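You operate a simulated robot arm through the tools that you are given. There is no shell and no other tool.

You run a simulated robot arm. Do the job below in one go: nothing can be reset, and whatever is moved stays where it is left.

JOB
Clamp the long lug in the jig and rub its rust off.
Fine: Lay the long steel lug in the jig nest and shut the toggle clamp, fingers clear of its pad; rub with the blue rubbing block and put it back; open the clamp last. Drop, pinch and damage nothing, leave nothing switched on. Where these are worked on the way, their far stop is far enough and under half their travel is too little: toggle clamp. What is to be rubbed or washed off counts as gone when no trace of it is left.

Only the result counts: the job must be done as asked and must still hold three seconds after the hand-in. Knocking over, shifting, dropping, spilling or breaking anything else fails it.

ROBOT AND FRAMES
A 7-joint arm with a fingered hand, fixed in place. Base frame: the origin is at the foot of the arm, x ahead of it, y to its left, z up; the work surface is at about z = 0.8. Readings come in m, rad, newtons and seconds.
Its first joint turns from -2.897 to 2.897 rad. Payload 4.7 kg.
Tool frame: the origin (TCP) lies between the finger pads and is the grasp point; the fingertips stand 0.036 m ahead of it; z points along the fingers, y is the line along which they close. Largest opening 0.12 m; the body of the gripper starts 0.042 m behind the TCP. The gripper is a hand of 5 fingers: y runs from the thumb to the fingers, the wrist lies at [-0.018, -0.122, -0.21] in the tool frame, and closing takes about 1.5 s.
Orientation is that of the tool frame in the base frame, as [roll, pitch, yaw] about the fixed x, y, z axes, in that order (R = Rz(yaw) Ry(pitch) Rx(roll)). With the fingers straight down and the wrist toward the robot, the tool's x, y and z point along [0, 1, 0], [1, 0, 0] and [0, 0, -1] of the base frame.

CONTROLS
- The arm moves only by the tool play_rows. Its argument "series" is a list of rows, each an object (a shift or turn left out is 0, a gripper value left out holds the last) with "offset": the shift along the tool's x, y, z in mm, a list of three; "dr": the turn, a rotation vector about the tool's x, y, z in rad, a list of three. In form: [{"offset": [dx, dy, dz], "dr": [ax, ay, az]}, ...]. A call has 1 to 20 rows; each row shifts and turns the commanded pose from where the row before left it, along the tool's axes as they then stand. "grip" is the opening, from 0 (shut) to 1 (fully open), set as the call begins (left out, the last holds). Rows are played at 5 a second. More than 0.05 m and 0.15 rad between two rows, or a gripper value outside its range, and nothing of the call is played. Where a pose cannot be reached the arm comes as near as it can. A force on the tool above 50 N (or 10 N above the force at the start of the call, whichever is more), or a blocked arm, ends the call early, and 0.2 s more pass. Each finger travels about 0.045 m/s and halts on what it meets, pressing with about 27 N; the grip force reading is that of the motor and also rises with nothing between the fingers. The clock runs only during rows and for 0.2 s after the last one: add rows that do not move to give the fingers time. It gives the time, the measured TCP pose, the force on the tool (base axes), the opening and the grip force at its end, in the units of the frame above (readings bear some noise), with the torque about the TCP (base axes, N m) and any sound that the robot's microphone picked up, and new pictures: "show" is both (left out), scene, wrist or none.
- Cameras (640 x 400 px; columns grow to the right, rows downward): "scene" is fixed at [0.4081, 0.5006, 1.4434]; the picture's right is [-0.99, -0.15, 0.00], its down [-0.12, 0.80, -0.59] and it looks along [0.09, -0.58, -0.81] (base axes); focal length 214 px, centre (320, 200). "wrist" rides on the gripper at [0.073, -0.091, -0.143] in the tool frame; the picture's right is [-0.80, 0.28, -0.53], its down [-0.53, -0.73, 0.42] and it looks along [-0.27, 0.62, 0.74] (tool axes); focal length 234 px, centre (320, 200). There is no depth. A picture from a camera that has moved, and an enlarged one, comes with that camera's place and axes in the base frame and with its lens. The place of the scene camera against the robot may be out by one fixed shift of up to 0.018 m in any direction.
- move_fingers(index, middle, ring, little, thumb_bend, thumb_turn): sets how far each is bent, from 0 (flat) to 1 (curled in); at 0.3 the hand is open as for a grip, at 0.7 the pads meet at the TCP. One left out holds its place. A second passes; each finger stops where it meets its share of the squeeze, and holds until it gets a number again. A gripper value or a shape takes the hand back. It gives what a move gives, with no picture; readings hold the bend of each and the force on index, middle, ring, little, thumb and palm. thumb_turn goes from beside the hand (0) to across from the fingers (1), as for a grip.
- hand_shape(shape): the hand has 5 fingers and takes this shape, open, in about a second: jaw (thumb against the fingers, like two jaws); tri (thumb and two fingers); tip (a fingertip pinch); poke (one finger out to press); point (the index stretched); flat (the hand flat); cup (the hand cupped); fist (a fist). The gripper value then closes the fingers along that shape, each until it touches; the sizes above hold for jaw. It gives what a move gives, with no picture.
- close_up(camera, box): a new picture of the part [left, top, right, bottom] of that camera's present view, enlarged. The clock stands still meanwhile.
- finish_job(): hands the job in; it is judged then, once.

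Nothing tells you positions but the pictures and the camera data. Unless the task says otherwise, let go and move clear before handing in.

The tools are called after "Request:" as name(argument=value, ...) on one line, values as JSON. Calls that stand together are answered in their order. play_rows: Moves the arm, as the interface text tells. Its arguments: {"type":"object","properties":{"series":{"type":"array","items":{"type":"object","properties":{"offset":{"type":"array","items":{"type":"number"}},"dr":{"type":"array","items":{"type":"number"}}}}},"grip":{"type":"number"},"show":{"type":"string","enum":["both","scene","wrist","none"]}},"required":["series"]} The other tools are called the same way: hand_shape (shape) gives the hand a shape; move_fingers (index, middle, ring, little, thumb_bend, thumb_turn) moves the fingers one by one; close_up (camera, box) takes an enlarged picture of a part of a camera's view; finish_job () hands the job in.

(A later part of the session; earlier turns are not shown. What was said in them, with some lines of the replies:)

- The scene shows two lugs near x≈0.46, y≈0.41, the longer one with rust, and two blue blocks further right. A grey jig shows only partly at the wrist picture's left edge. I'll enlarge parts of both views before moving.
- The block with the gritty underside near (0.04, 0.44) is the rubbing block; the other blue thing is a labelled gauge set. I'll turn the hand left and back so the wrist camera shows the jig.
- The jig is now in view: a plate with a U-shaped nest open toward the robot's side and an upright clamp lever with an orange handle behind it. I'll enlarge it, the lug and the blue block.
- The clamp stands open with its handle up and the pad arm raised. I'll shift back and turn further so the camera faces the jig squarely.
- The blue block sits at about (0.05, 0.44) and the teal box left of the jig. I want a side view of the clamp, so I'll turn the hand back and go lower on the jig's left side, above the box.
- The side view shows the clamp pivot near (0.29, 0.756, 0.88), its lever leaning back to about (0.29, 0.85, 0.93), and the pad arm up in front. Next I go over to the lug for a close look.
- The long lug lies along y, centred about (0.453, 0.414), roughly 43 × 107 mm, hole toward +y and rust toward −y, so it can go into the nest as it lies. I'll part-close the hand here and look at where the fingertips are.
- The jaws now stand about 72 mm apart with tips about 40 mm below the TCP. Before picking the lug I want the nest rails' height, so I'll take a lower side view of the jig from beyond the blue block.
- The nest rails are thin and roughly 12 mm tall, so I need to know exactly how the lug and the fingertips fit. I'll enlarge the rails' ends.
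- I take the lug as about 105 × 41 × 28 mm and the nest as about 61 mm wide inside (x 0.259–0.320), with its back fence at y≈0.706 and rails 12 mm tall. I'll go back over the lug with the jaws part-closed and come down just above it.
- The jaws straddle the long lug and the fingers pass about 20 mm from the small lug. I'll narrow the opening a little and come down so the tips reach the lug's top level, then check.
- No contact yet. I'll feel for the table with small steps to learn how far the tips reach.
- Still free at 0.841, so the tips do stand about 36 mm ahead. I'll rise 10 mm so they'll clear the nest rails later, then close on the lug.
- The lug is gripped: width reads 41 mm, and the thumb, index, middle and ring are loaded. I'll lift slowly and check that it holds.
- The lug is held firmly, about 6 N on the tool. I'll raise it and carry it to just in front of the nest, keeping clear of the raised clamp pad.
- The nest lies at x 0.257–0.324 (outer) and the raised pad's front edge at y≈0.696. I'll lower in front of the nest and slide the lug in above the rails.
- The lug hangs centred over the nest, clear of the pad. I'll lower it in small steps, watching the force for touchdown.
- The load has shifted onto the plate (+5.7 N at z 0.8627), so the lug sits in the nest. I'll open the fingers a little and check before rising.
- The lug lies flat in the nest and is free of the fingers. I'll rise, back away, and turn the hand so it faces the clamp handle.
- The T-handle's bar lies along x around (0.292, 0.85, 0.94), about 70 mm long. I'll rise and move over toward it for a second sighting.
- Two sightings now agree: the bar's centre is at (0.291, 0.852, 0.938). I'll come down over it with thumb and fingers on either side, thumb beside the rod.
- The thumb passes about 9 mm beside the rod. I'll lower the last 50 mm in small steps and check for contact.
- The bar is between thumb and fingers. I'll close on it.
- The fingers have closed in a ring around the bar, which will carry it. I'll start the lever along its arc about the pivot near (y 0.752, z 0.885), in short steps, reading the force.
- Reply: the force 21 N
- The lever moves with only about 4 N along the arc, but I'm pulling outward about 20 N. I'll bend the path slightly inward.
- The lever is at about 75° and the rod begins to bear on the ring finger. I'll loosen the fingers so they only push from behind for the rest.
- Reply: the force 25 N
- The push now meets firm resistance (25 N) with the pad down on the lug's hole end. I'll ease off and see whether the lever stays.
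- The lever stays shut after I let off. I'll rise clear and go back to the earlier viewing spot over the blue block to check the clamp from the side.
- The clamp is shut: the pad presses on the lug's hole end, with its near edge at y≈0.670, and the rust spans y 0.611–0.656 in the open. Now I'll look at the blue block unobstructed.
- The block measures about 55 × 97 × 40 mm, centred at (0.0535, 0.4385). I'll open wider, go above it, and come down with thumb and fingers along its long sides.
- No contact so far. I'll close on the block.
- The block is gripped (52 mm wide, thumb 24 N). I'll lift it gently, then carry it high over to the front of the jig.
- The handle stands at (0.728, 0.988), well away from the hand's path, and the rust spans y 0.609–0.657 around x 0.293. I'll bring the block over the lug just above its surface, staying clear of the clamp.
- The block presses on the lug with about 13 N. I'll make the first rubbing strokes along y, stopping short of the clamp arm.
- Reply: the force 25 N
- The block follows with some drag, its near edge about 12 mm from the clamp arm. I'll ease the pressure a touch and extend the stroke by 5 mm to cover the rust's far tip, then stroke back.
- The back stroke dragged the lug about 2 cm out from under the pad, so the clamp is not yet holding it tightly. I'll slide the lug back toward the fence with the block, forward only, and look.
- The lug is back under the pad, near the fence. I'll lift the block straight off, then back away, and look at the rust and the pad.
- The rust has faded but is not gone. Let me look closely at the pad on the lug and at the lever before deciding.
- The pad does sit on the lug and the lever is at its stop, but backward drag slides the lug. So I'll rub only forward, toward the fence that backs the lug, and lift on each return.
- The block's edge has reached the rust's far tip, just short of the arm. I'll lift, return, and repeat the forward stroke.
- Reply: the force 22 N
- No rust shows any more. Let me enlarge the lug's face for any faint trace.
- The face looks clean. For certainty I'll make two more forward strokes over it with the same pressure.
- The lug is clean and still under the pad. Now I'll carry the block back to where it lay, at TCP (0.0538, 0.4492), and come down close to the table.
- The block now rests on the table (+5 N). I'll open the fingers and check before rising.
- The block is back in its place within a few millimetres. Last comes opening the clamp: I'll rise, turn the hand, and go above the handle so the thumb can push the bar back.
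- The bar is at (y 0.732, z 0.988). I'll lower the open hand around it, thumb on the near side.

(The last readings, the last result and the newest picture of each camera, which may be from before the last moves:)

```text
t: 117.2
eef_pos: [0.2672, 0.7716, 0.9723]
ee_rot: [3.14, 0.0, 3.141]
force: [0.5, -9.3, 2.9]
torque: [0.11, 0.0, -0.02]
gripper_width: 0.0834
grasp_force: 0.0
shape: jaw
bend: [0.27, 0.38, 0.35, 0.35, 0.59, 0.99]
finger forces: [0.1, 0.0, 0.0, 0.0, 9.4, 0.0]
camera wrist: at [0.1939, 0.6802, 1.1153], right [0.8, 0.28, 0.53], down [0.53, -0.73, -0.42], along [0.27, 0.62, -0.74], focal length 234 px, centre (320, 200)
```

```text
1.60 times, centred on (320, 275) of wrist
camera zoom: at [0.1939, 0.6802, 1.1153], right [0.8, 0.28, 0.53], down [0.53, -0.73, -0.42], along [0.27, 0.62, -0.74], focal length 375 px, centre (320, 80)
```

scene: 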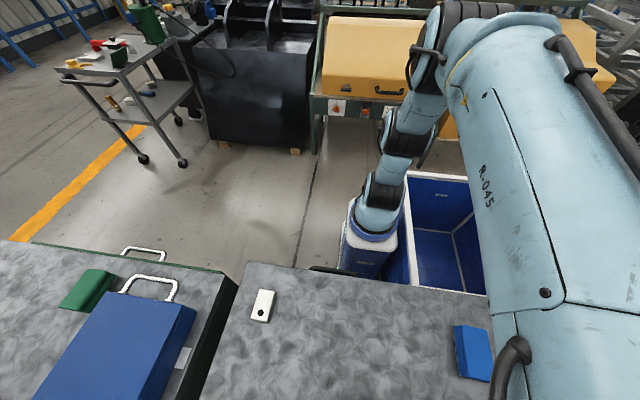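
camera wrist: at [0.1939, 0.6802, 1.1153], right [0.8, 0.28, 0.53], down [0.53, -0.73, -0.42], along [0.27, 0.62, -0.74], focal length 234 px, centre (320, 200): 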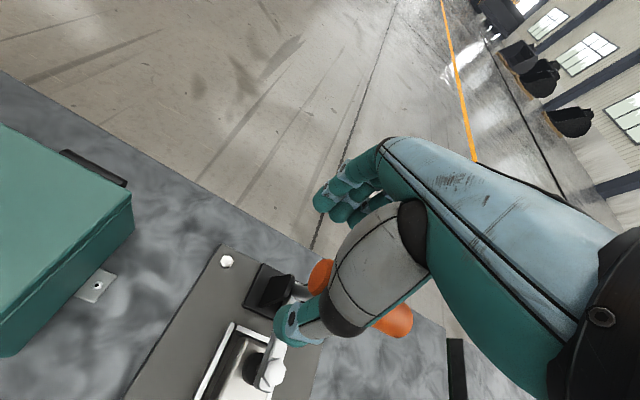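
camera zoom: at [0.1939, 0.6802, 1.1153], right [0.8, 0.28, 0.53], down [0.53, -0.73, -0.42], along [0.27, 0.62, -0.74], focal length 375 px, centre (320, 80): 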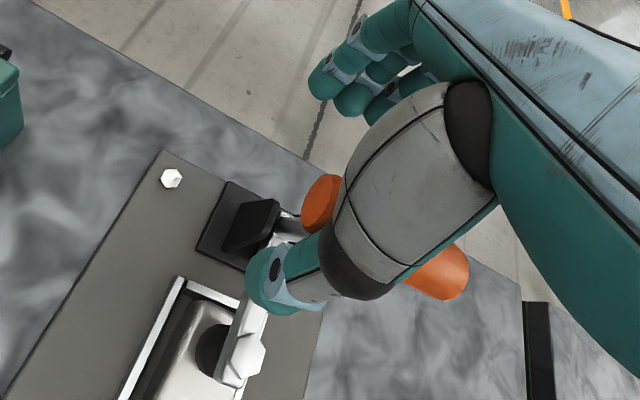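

Request:
play_rows(series=[{"offset": [0, 5, 0]}, {"offset": [0, 5, 0]}, {"offset": [0, 0, 0]}], show="wrist")

Request:
close_up(camera="wrist", box=[200, 150, 440, 400])

```text
t: 118.0
eef_pos: [0.2659, 0.7825, 0.973]
ee_rot: [3.14, 0.0, 3.14]
force: [-0.5, -2.7, 2.3]
torque: [-0.08, 0.03, 0.02]
gripper_width: 0.0819
grasp_force: 0.1
shape: jaw
bend: [0.27, 0.38, 0.35, 0.35, 0.6, 0.99]
finger forces: [0.0, 0.0, 0.1, 0.0, 2.7, 0.1]
camera wrist: at [0.194, 0.6909, 1.1159], right [0.8, 0.28, 0.53], down [0.53, -0.73, -0.42], along [0.27, 0.62, -0.74], focal length 234 px, centre (320, 200)
```

wrist: 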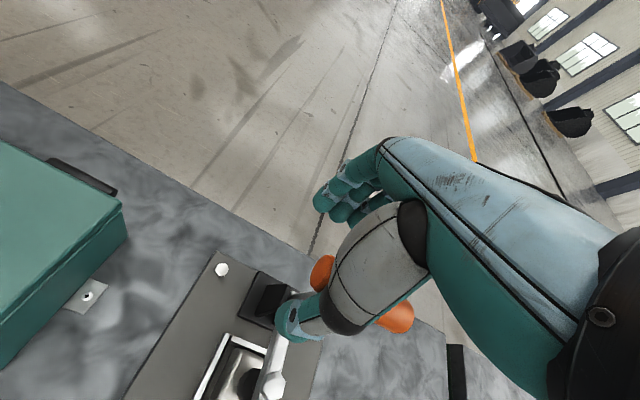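

```text
1.60 times, centred on (320, 275) of wrist
camera zoom: at [0.194, 0.6909, 1.1159], right [0.8, 0.28, 0.53], down [0.53, -0.73, -0.42], along [0.27, 0.62, -0.74], focal length 375 px, centre (320, 80)
```

zoom: 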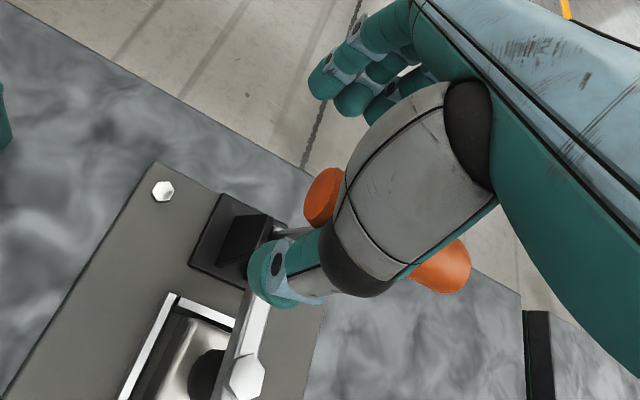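

The lever has broken loose and moves freely now (2.7 N), with the pad lifting. I'll keep pushing the bar back.

Request:
play_rows(series=[{"offset": [0, 6, 0]}, {"offset": [0, 6, 0]}, {"offset": [0, 6, 0]}, {"offset": [0, 6, 0]}, {"offset": [0, 0, 0]}], show="wrist")

Request:
close_up(camera="wrist", box=[200, 150, 440, 400])

```text
t: 119.2
eef_pos: [0.2656, 0.8045, 0.9723]
ee_rot: [3.141, -0.002, 3.139]
force: [0.0, -1.0, 0.7]
torque: [-0.01, 0.01, 0.04]
gripper_width: 0.0823
grasp_force: 0.0
shape: jaw
bend: [0.27, 0.38, 0.35, 0.35, 0.61, 0.99]
finger forces: [0.0, 0.0, 0.0, 0.1, 1.7, 0.0]
camera wrist: at [0.194, 0.7152, 1.115], right [0.8, 0.28, 0.53], down [0.53, -0.73, -0.42], along [0.27, 0.62, -0.74], focal length 234 px, centre (320, 200)
```

wrist: 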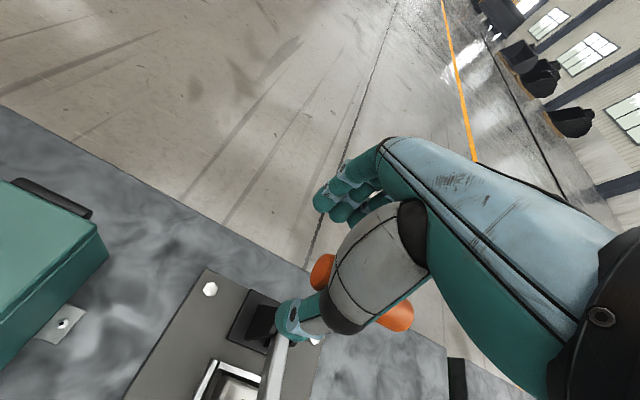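

```text
1.60 times, centred on (320, 275) of wrist
camera zoom: at [0.194, 0.7152, 1.115], right [0.8, 0.28, 0.53], down [0.53, -0.73, -0.42], along [0.27, 0.62, -0.74], focal length 375 px, centre (320, 80)
```

zoom: 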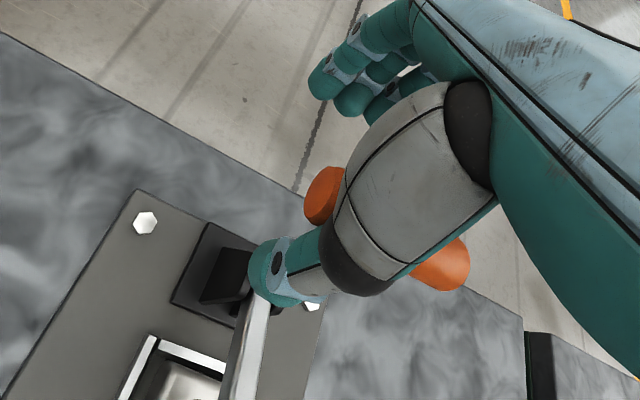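

Request:
play_rows(series=[{"offset": [0, 6, 0]}, {"offset": [0, 6, 0]}, {"offset": [0, 6, 1]}, {"offset": [0, 6, 2]}, {"offset": [0, 0, 0]}], show="wrist")

Request:
close_up(camera="wrist", box=[200, 150, 440, 400])

```text
t: 120.4
eef_pos: [0.2677, 0.8317, 0.9695]
ee_rot: [3.14, 0.001, 3.139]
force: [-0.8, -2.5, 0.3]
torque: [0.0, -0.01, -0.05]
gripper_width: 0.0823
grasp_force: 0.1
shape: jaw
bend: [0.27, 0.38, 0.35, 0.35, 0.6, 0.99]
finger forces: [0.0, 0.0, 0.0, 0.0, 1.3, 0.0]
camera wrist: at [0.1942, 0.7394, 1.1125], right [0.8, 0.28, 0.53], down [0.53, -0.73, -0.42], along [0.27, 0.62, -0.74], focal length 234 px, centre (320, 200)
```

wrist: 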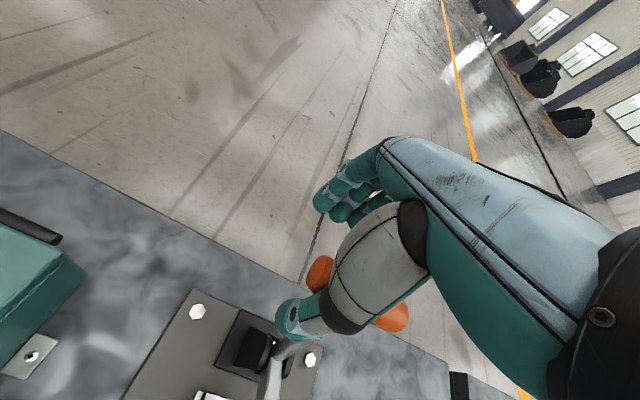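

```text
1.60 times, centred on (320, 275) of wrist
camera zoom: at [0.1942, 0.7394, 1.1125], right [0.8, 0.28, 0.53], down [0.53, -0.73, -0.42], along [0.27, 0.62, -0.74], focal length 375 px, centre (320, 80)
```

zoom: 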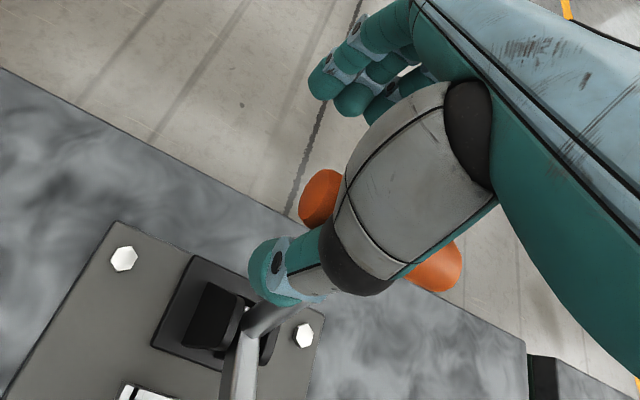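

Request:
play_rows(series=[{"offset": [0, 6, 1.7]}, {"offset": [0, 6, 1.8]}, {"offset": [0, 5.2, 3]}, {"offset": [0, 5.2, 3]}, {"offset": [0, 5.1, 3]}, {"offset": [0, 0, 0]}], show="wrist")

Request:
close_up(camera="wrist", box=[200, 150, 440, 400])

```text
t: 121.8
eef_pos: [0.2665, 0.8588, 0.9576]
ee_rot: [3.141, 0.0, 3.139]
force: [-0.9, -1.6, 0.1]
torque: [-0.02, -0.01, -0.01]
gripper_width: 0.0822
grasp_force: 0.0
shape: jaw
bend: [0.27, 0.38, 0.35, 0.35, 0.6, 0.99]
finger forces: [0.0, 0.0, 0.0, 0.0, 1.5, 0.0]
camera wrist: at [0.1941, 0.767, 1.1005], right [0.8, 0.28, 0.53], down [0.53, -0.73, -0.42], along [0.27, 0.62, -0.74], focal length 234 px, centre (320, 200)
```

wrist: 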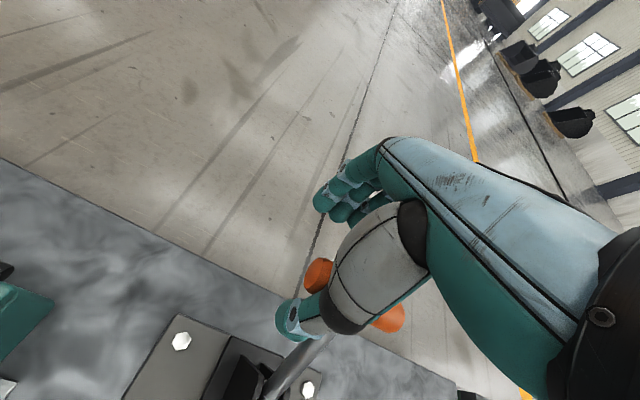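

```text
1.60 times, centred on (320, 275) of wrist
camera zoom: at [0.1941, 0.767, 1.1005], right [0.8, 0.28, 0.53], down [0.53, -0.73, -0.42], along [0.27, 0.62, -0.74], focal length 375 px, centre (320, 80)
```

zoom: 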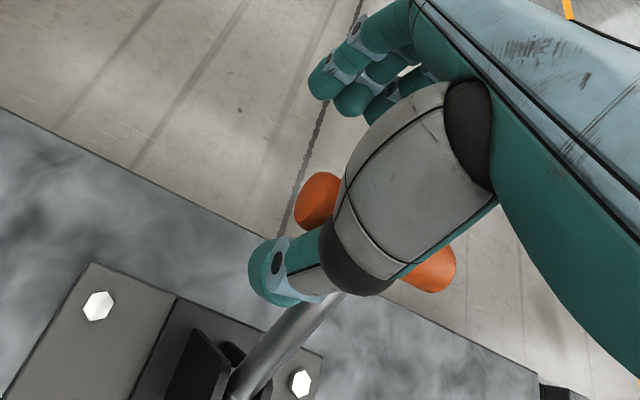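

Request:
play_rows(series=[{"offset": [0, 4.6, 4.5]}, {"offset": [0, 4.6, 4.5]}, {"offset": [0, 4.5, 4.5]}, {"offset": [0, 4, 4.6]}, {"offset": [0, 0, 0]}], show="wrist")

Request:
close_up(camera="wrist", box=[200, 150, 440, 400])

```text
t: 123.0
eef_pos: [0.267, 0.8749, 0.9383]
ee_rot: [3.141, 0.001, 3.141]
force: [0.3, -1.1, 1.1]
torque: [0.02, 0.01, 0.0]
gripper_width: 0.082
grasp_force: 0.0
shape: jaw
bend: [0.27, 0.38, 0.35, 0.35, 0.61, 0.99]
finger forces: [0.0, 0.0, 0.1, 0.0, 1.0, 0.0]
camera wrist: at [0.1942, 0.7846, 1.0816], right [0.8, 0.28, 0.53], down [0.53, -0.73, -0.42], along [0.27, 0.62, -0.74], focal length 234 px, centre (320, 200)
```

wrist: 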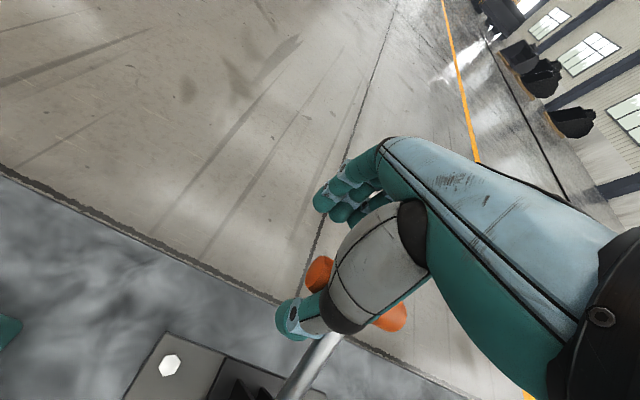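

```text
1.60 times, centred on (320, 275) of wrist
camera zoom: at [0.1942, 0.7846, 1.0816], right [0.8, 0.28, 0.53], down [0.53, -0.73, -0.42], along [0.27, 0.62, -0.74], focal length 375 px, centre (320, 80)
```

zoom: 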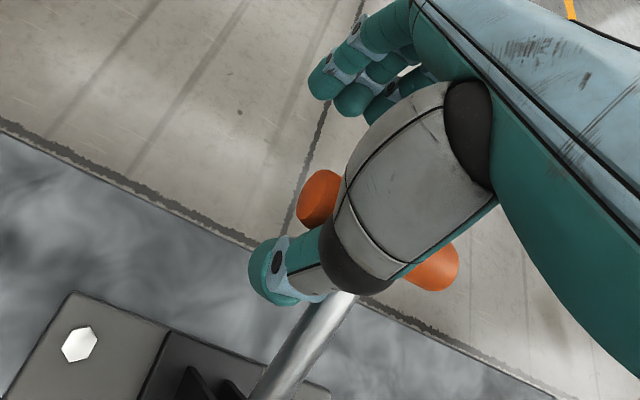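

Request:
play_rows(series=[{"offset": [0, 3.8, 4.5]}, {"offset": [0, 3.6, 4.5]}, {"offset": [0, 3.2, 4.5]}, {"offset": [0, 0, 0]}], show="none")

```text
t: 124.0
eef_pos: [0.2667, 0.8865, 0.9261]
ee_rot: [-3.141, 0.001, 3.139]
force: [0.5, -2.3, 2.0]
torque: [-0.07, 0.01, -0.01]
gripper_width: 0.0818
grasp_force: 0.1
shape: jaw
bend: [0.27, 0.38, 0.35, 0.35, 0.61, 0.99]
finger forces: [0.1, 0.1, 0.0, 0.1, 2.7, 0.0]
```

Request:
play_rows(series=[{"offset": [0, 3, 3]}, {"offset": [0, 3, 3]}, {"offset": [0, 0, 0]}], show="wrist")

Request:
close_up(camera="wrist", box=[200, 150, 440, 400])

```text
t: 124.8
eef_pos: [0.2651, 0.8908, 0.9232]
ee_rot: [3.14, 0.0, 3.141]
force: [0.9, -22.9, 19.4]
torque: [-0.54, 0.06, 0.04]
gripper_width: 0.085
grasp_force: 0.2
shape: jaw
bend: [0.27, 0.38, 0.35, 0.35, 0.56, 0.99]
finger forces: [0.0, 0.0, 0.0, 0.0, 25.7, 0.0]
camera wrist: at [0.1942, 0.799, 1.0655], right [0.8, 0.28, 0.53], down [0.53, -0.73, -0.43], along [0.27, 0.62, -0.74], focal length 234 px, centre (320, 200)
```

wrist: 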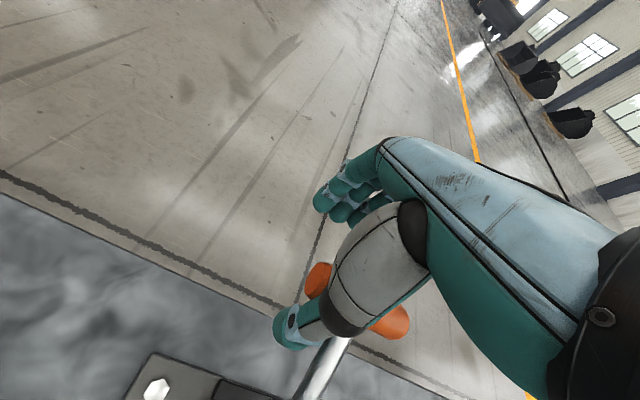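

```text
1.60 times, centred on (320, 275) of wrist
camera zoom: at [0.1942, 0.799, 1.0655], right [0.8, 0.28, 0.53], down [0.53, -0.73, -0.43], along [0.27, 0.62, -0.74], focal length 375 px, centre (320, 80)
```

zoom: 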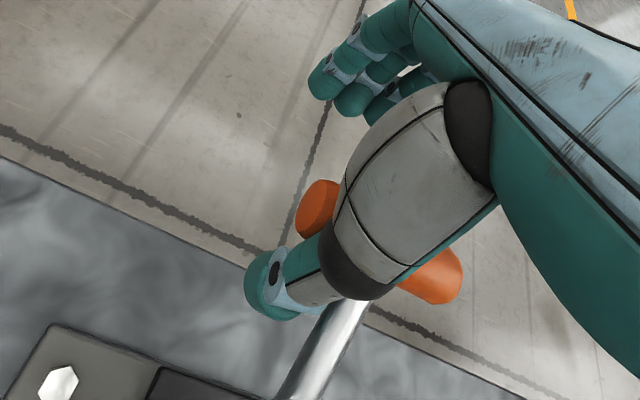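

The lever has reached its open stop (force jumped to about 30 N). I'll ease off, then rise clear.

Request:
play_rows(series=[{"offset": [0, -4, -2]}, {"offset": [0, -8, -2]}, {"offset": [0, -5, 0]}, {"offset": [0, 0, -15]}, {"offset": [0, 0, -35]}, {"offset": [0, 0, -45]}, {"offset": [0, 0, -45]}, {"offset": [0, 0, 0]}], show="wrist")

Request:
close_up(camera="wrist", box=[160, 150, 440, 400])

```text
t: 126.6
eef_pos: [0.2651, 0.8753, 1.0657]
ee_rot: [-3.141, 0.0, 3.141]
force: [0.6, 0.0, -0.1]
torque: [-0.01, 0.02, -0.01]
gripper_width: 0.0815
grasp_force: 0.1
shape: jaw
bend: [0.27, 0.38, 0.35, 0.35, 0.61, 0.99]
finger forces: [0.0, 0.0, 0.0, 0.0, 0.0, 0.1]
camera wrist: at [0.1937, 0.7835, 1.2077], right [0.8, 0.28, 0.53], down [0.53, -0.73, -0.42], along [0.27, 0.62, -0.74], focal length 234 px, centre (320, 200)
```

wrist: 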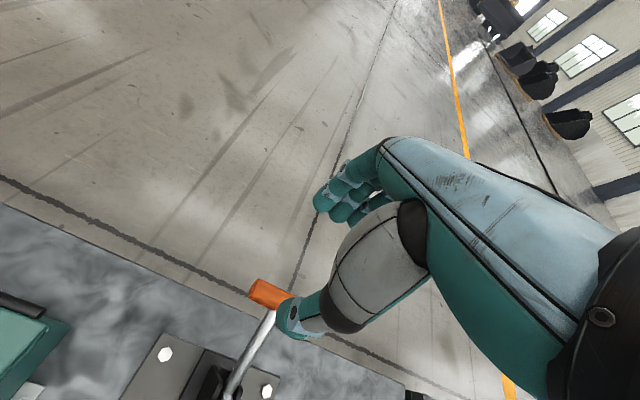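

```text
1.60 times, centred on (300, 275) of wrist
camera zoom: at [0.1937, 0.7835, 1.2077], right [0.8, 0.28, 0.53], down [0.53, -0.73, -0.42], along [0.27, 0.62, -0.74], focal length 375 px, centre (352, 80)
```

zoom: 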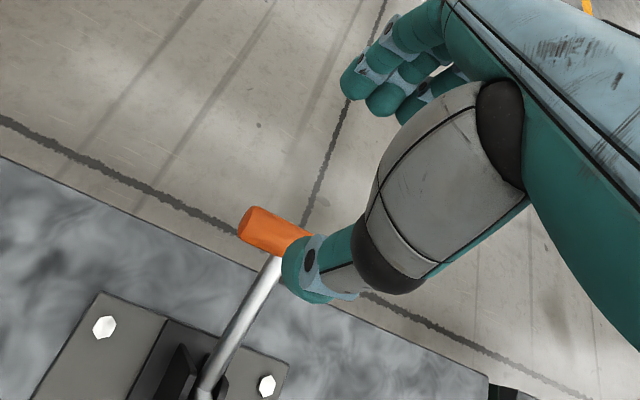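

The lever stays open and the hand is clear. I'll back away to look over the jig and the table.

Request:
play_rows(series=[{"offset": [0, 0, -20]}, {"offset": [0, -42, 0]}, {"offset": [0, -42, 0]}, {"offset": [0, -42, 0]}, {"offset": [0, -42, 0]}, {"offset": [0, -42, 0]}, {"offset": [0, -42, 0]}, {"offset": [0, -42, 0]}, {"offset": [0, -42, 0]}, {"offset": [0, 0, 0]}])

Request:
close_up(camera="wrist", box=[170, 90, 370, 300])

Request:
close_up(camera="scene", box=[200, 220, 640, 400])

```text
t: 128.8
eef_pos: [0.2664, 0.5381, 1.0831]
ee_rot: [3.14, 0.0, 3.14]
force: [0.2, 0.1, -0.7]
torque: [-0.03, 0.02, 0.02]
gripper_width: 0.0814
grasp_force: 0.1
shape: jaw
bend: [0.27, 0.38, 0.35, 0.35, 0.61, 0.99]
finger forces: [0.1, 0.0, 0.0, 0.1, 0.0, 0.0]
camera wrist: at [0.1943, 0.4472, 1.2263], right [0.8, 0.28, 0.53], down [0.53, -0.73, -0.42], along [0.27, 0.62, -0.74], focal length 234 px, centre (320, 200)
```

scene: 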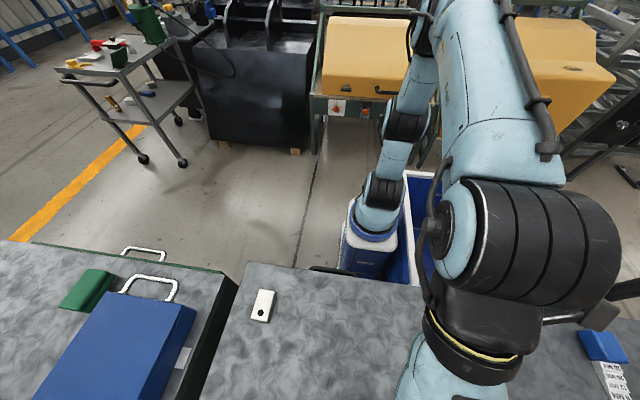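
wrist: 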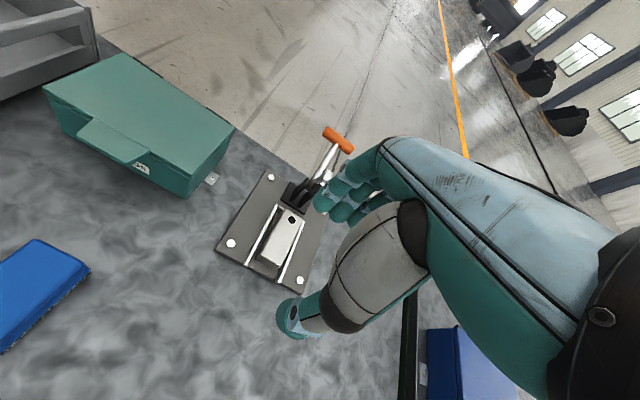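

```text
1.90 times, centred on (270, 195) of wrist
camera zoom: at [0.1943, 0.4472, 1.2263], right [0.8, 0.28, 0.53], down [0.53, -0.73, -0.42], along [0.27, 0.62, -0.74], focal length 446 px, centre (415, 210)
```

zoom: 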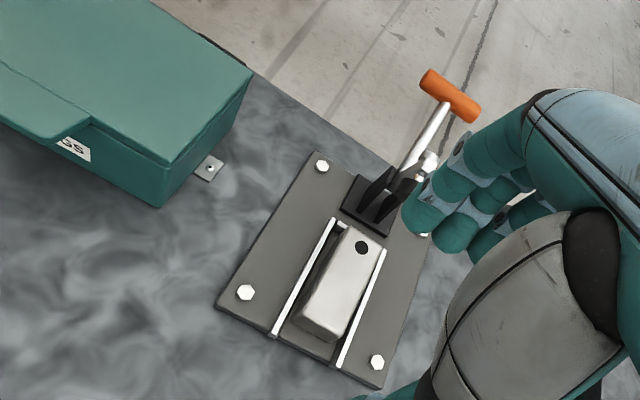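

```text
1.45 times, centred on (420, 310) of scene
camera zoom: at [0.4081, 0.5006, 1.4434], right [-0.99, -0.15, 0.0], down [-0.12, 0.8, -0.59], along [0.09, -0.58, -0.81], focal length 312 px, centre (174, 40)
```

zoom: 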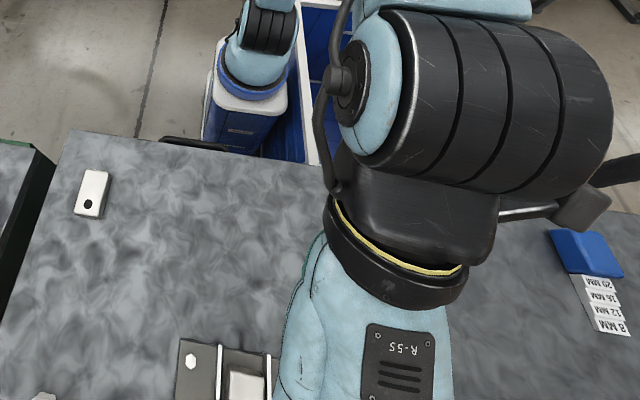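

The clamp is open and the lug lies clean in the nest. I'll enlarge it once more, to be sure it sits flat between the rails and carries no trace of rust.

Request:
close_up(camera="wrist", box=[240, 195, 320, 285])

Request:
close_up(camera="wrist", box=[0, 220, 110, 360])

```text
4.44 times, centred on (280, 240) of wrist
camera zoom: at [0.1943, 0.4472, 1.2263], right [0.8, 0.28, 0.53], down [0.53, -0.73, -0.42], along [0.27, 0.62, -0.74], focal length 1041 px, centre (498, 22)
```

zoom: 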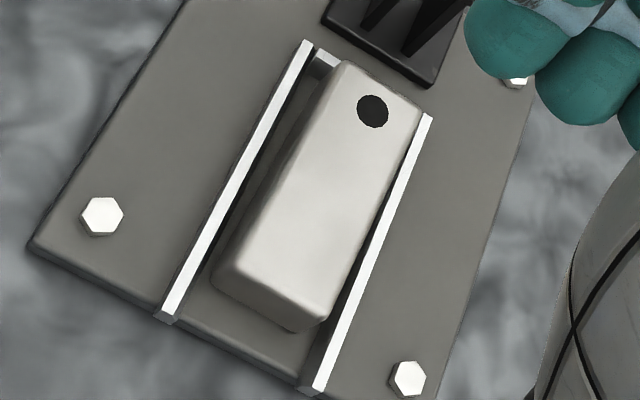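

```text
2.86 times, centred on (55, 290) of wrist
camera zoom: at [0.1943, 0.4472, 1.2263], right [0.8, 0.28, 0.53], down [0.53, -0.73, -0.42], along [0.27, 0.62, -0.74], focal length 669 px, centre (1077, -57)
```

zoom: 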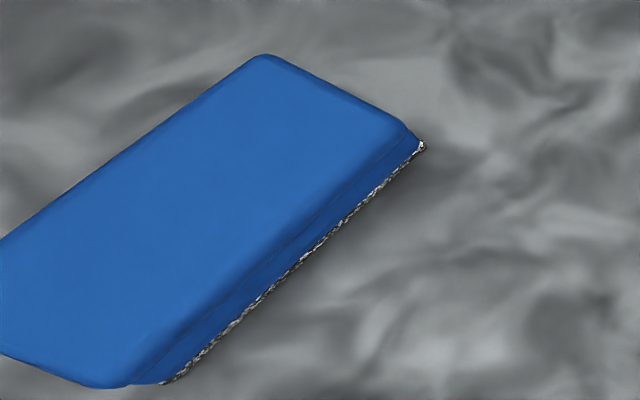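

The lug lies flat and clean between the rails, and the clamp is at its open stop. The block is back in its place, nothing else has moved, and the hand is empty and clear, so I'm handing in.

Request:
finish_job()

```text
The job is handed in.
```

I handed the job in. The long lug lies in the jig nest with no trace of rust in the enlarged views, the blue block is back in its place, and the clamp was opened last. The result of the judging has not been shown to me.

- **Clamp hold:** I shut the clamp to its stop, but its grip was loose. The first backward rubbing stroke dragged the lug about 2 cm toward the open end. I slid the lug back under the pad and rubbed the rest with forward strokes only, toward the fence.
- **Lug position:** it sits flat between the rails but turned about 5° in the nest. I left it that way.
- **Block position:** it is back within a few millimetres of where it lay, turned by 2 or 3°.
- **Other objects:** the small lug, gauge set and bottle looked undisturbed in the last pictures.
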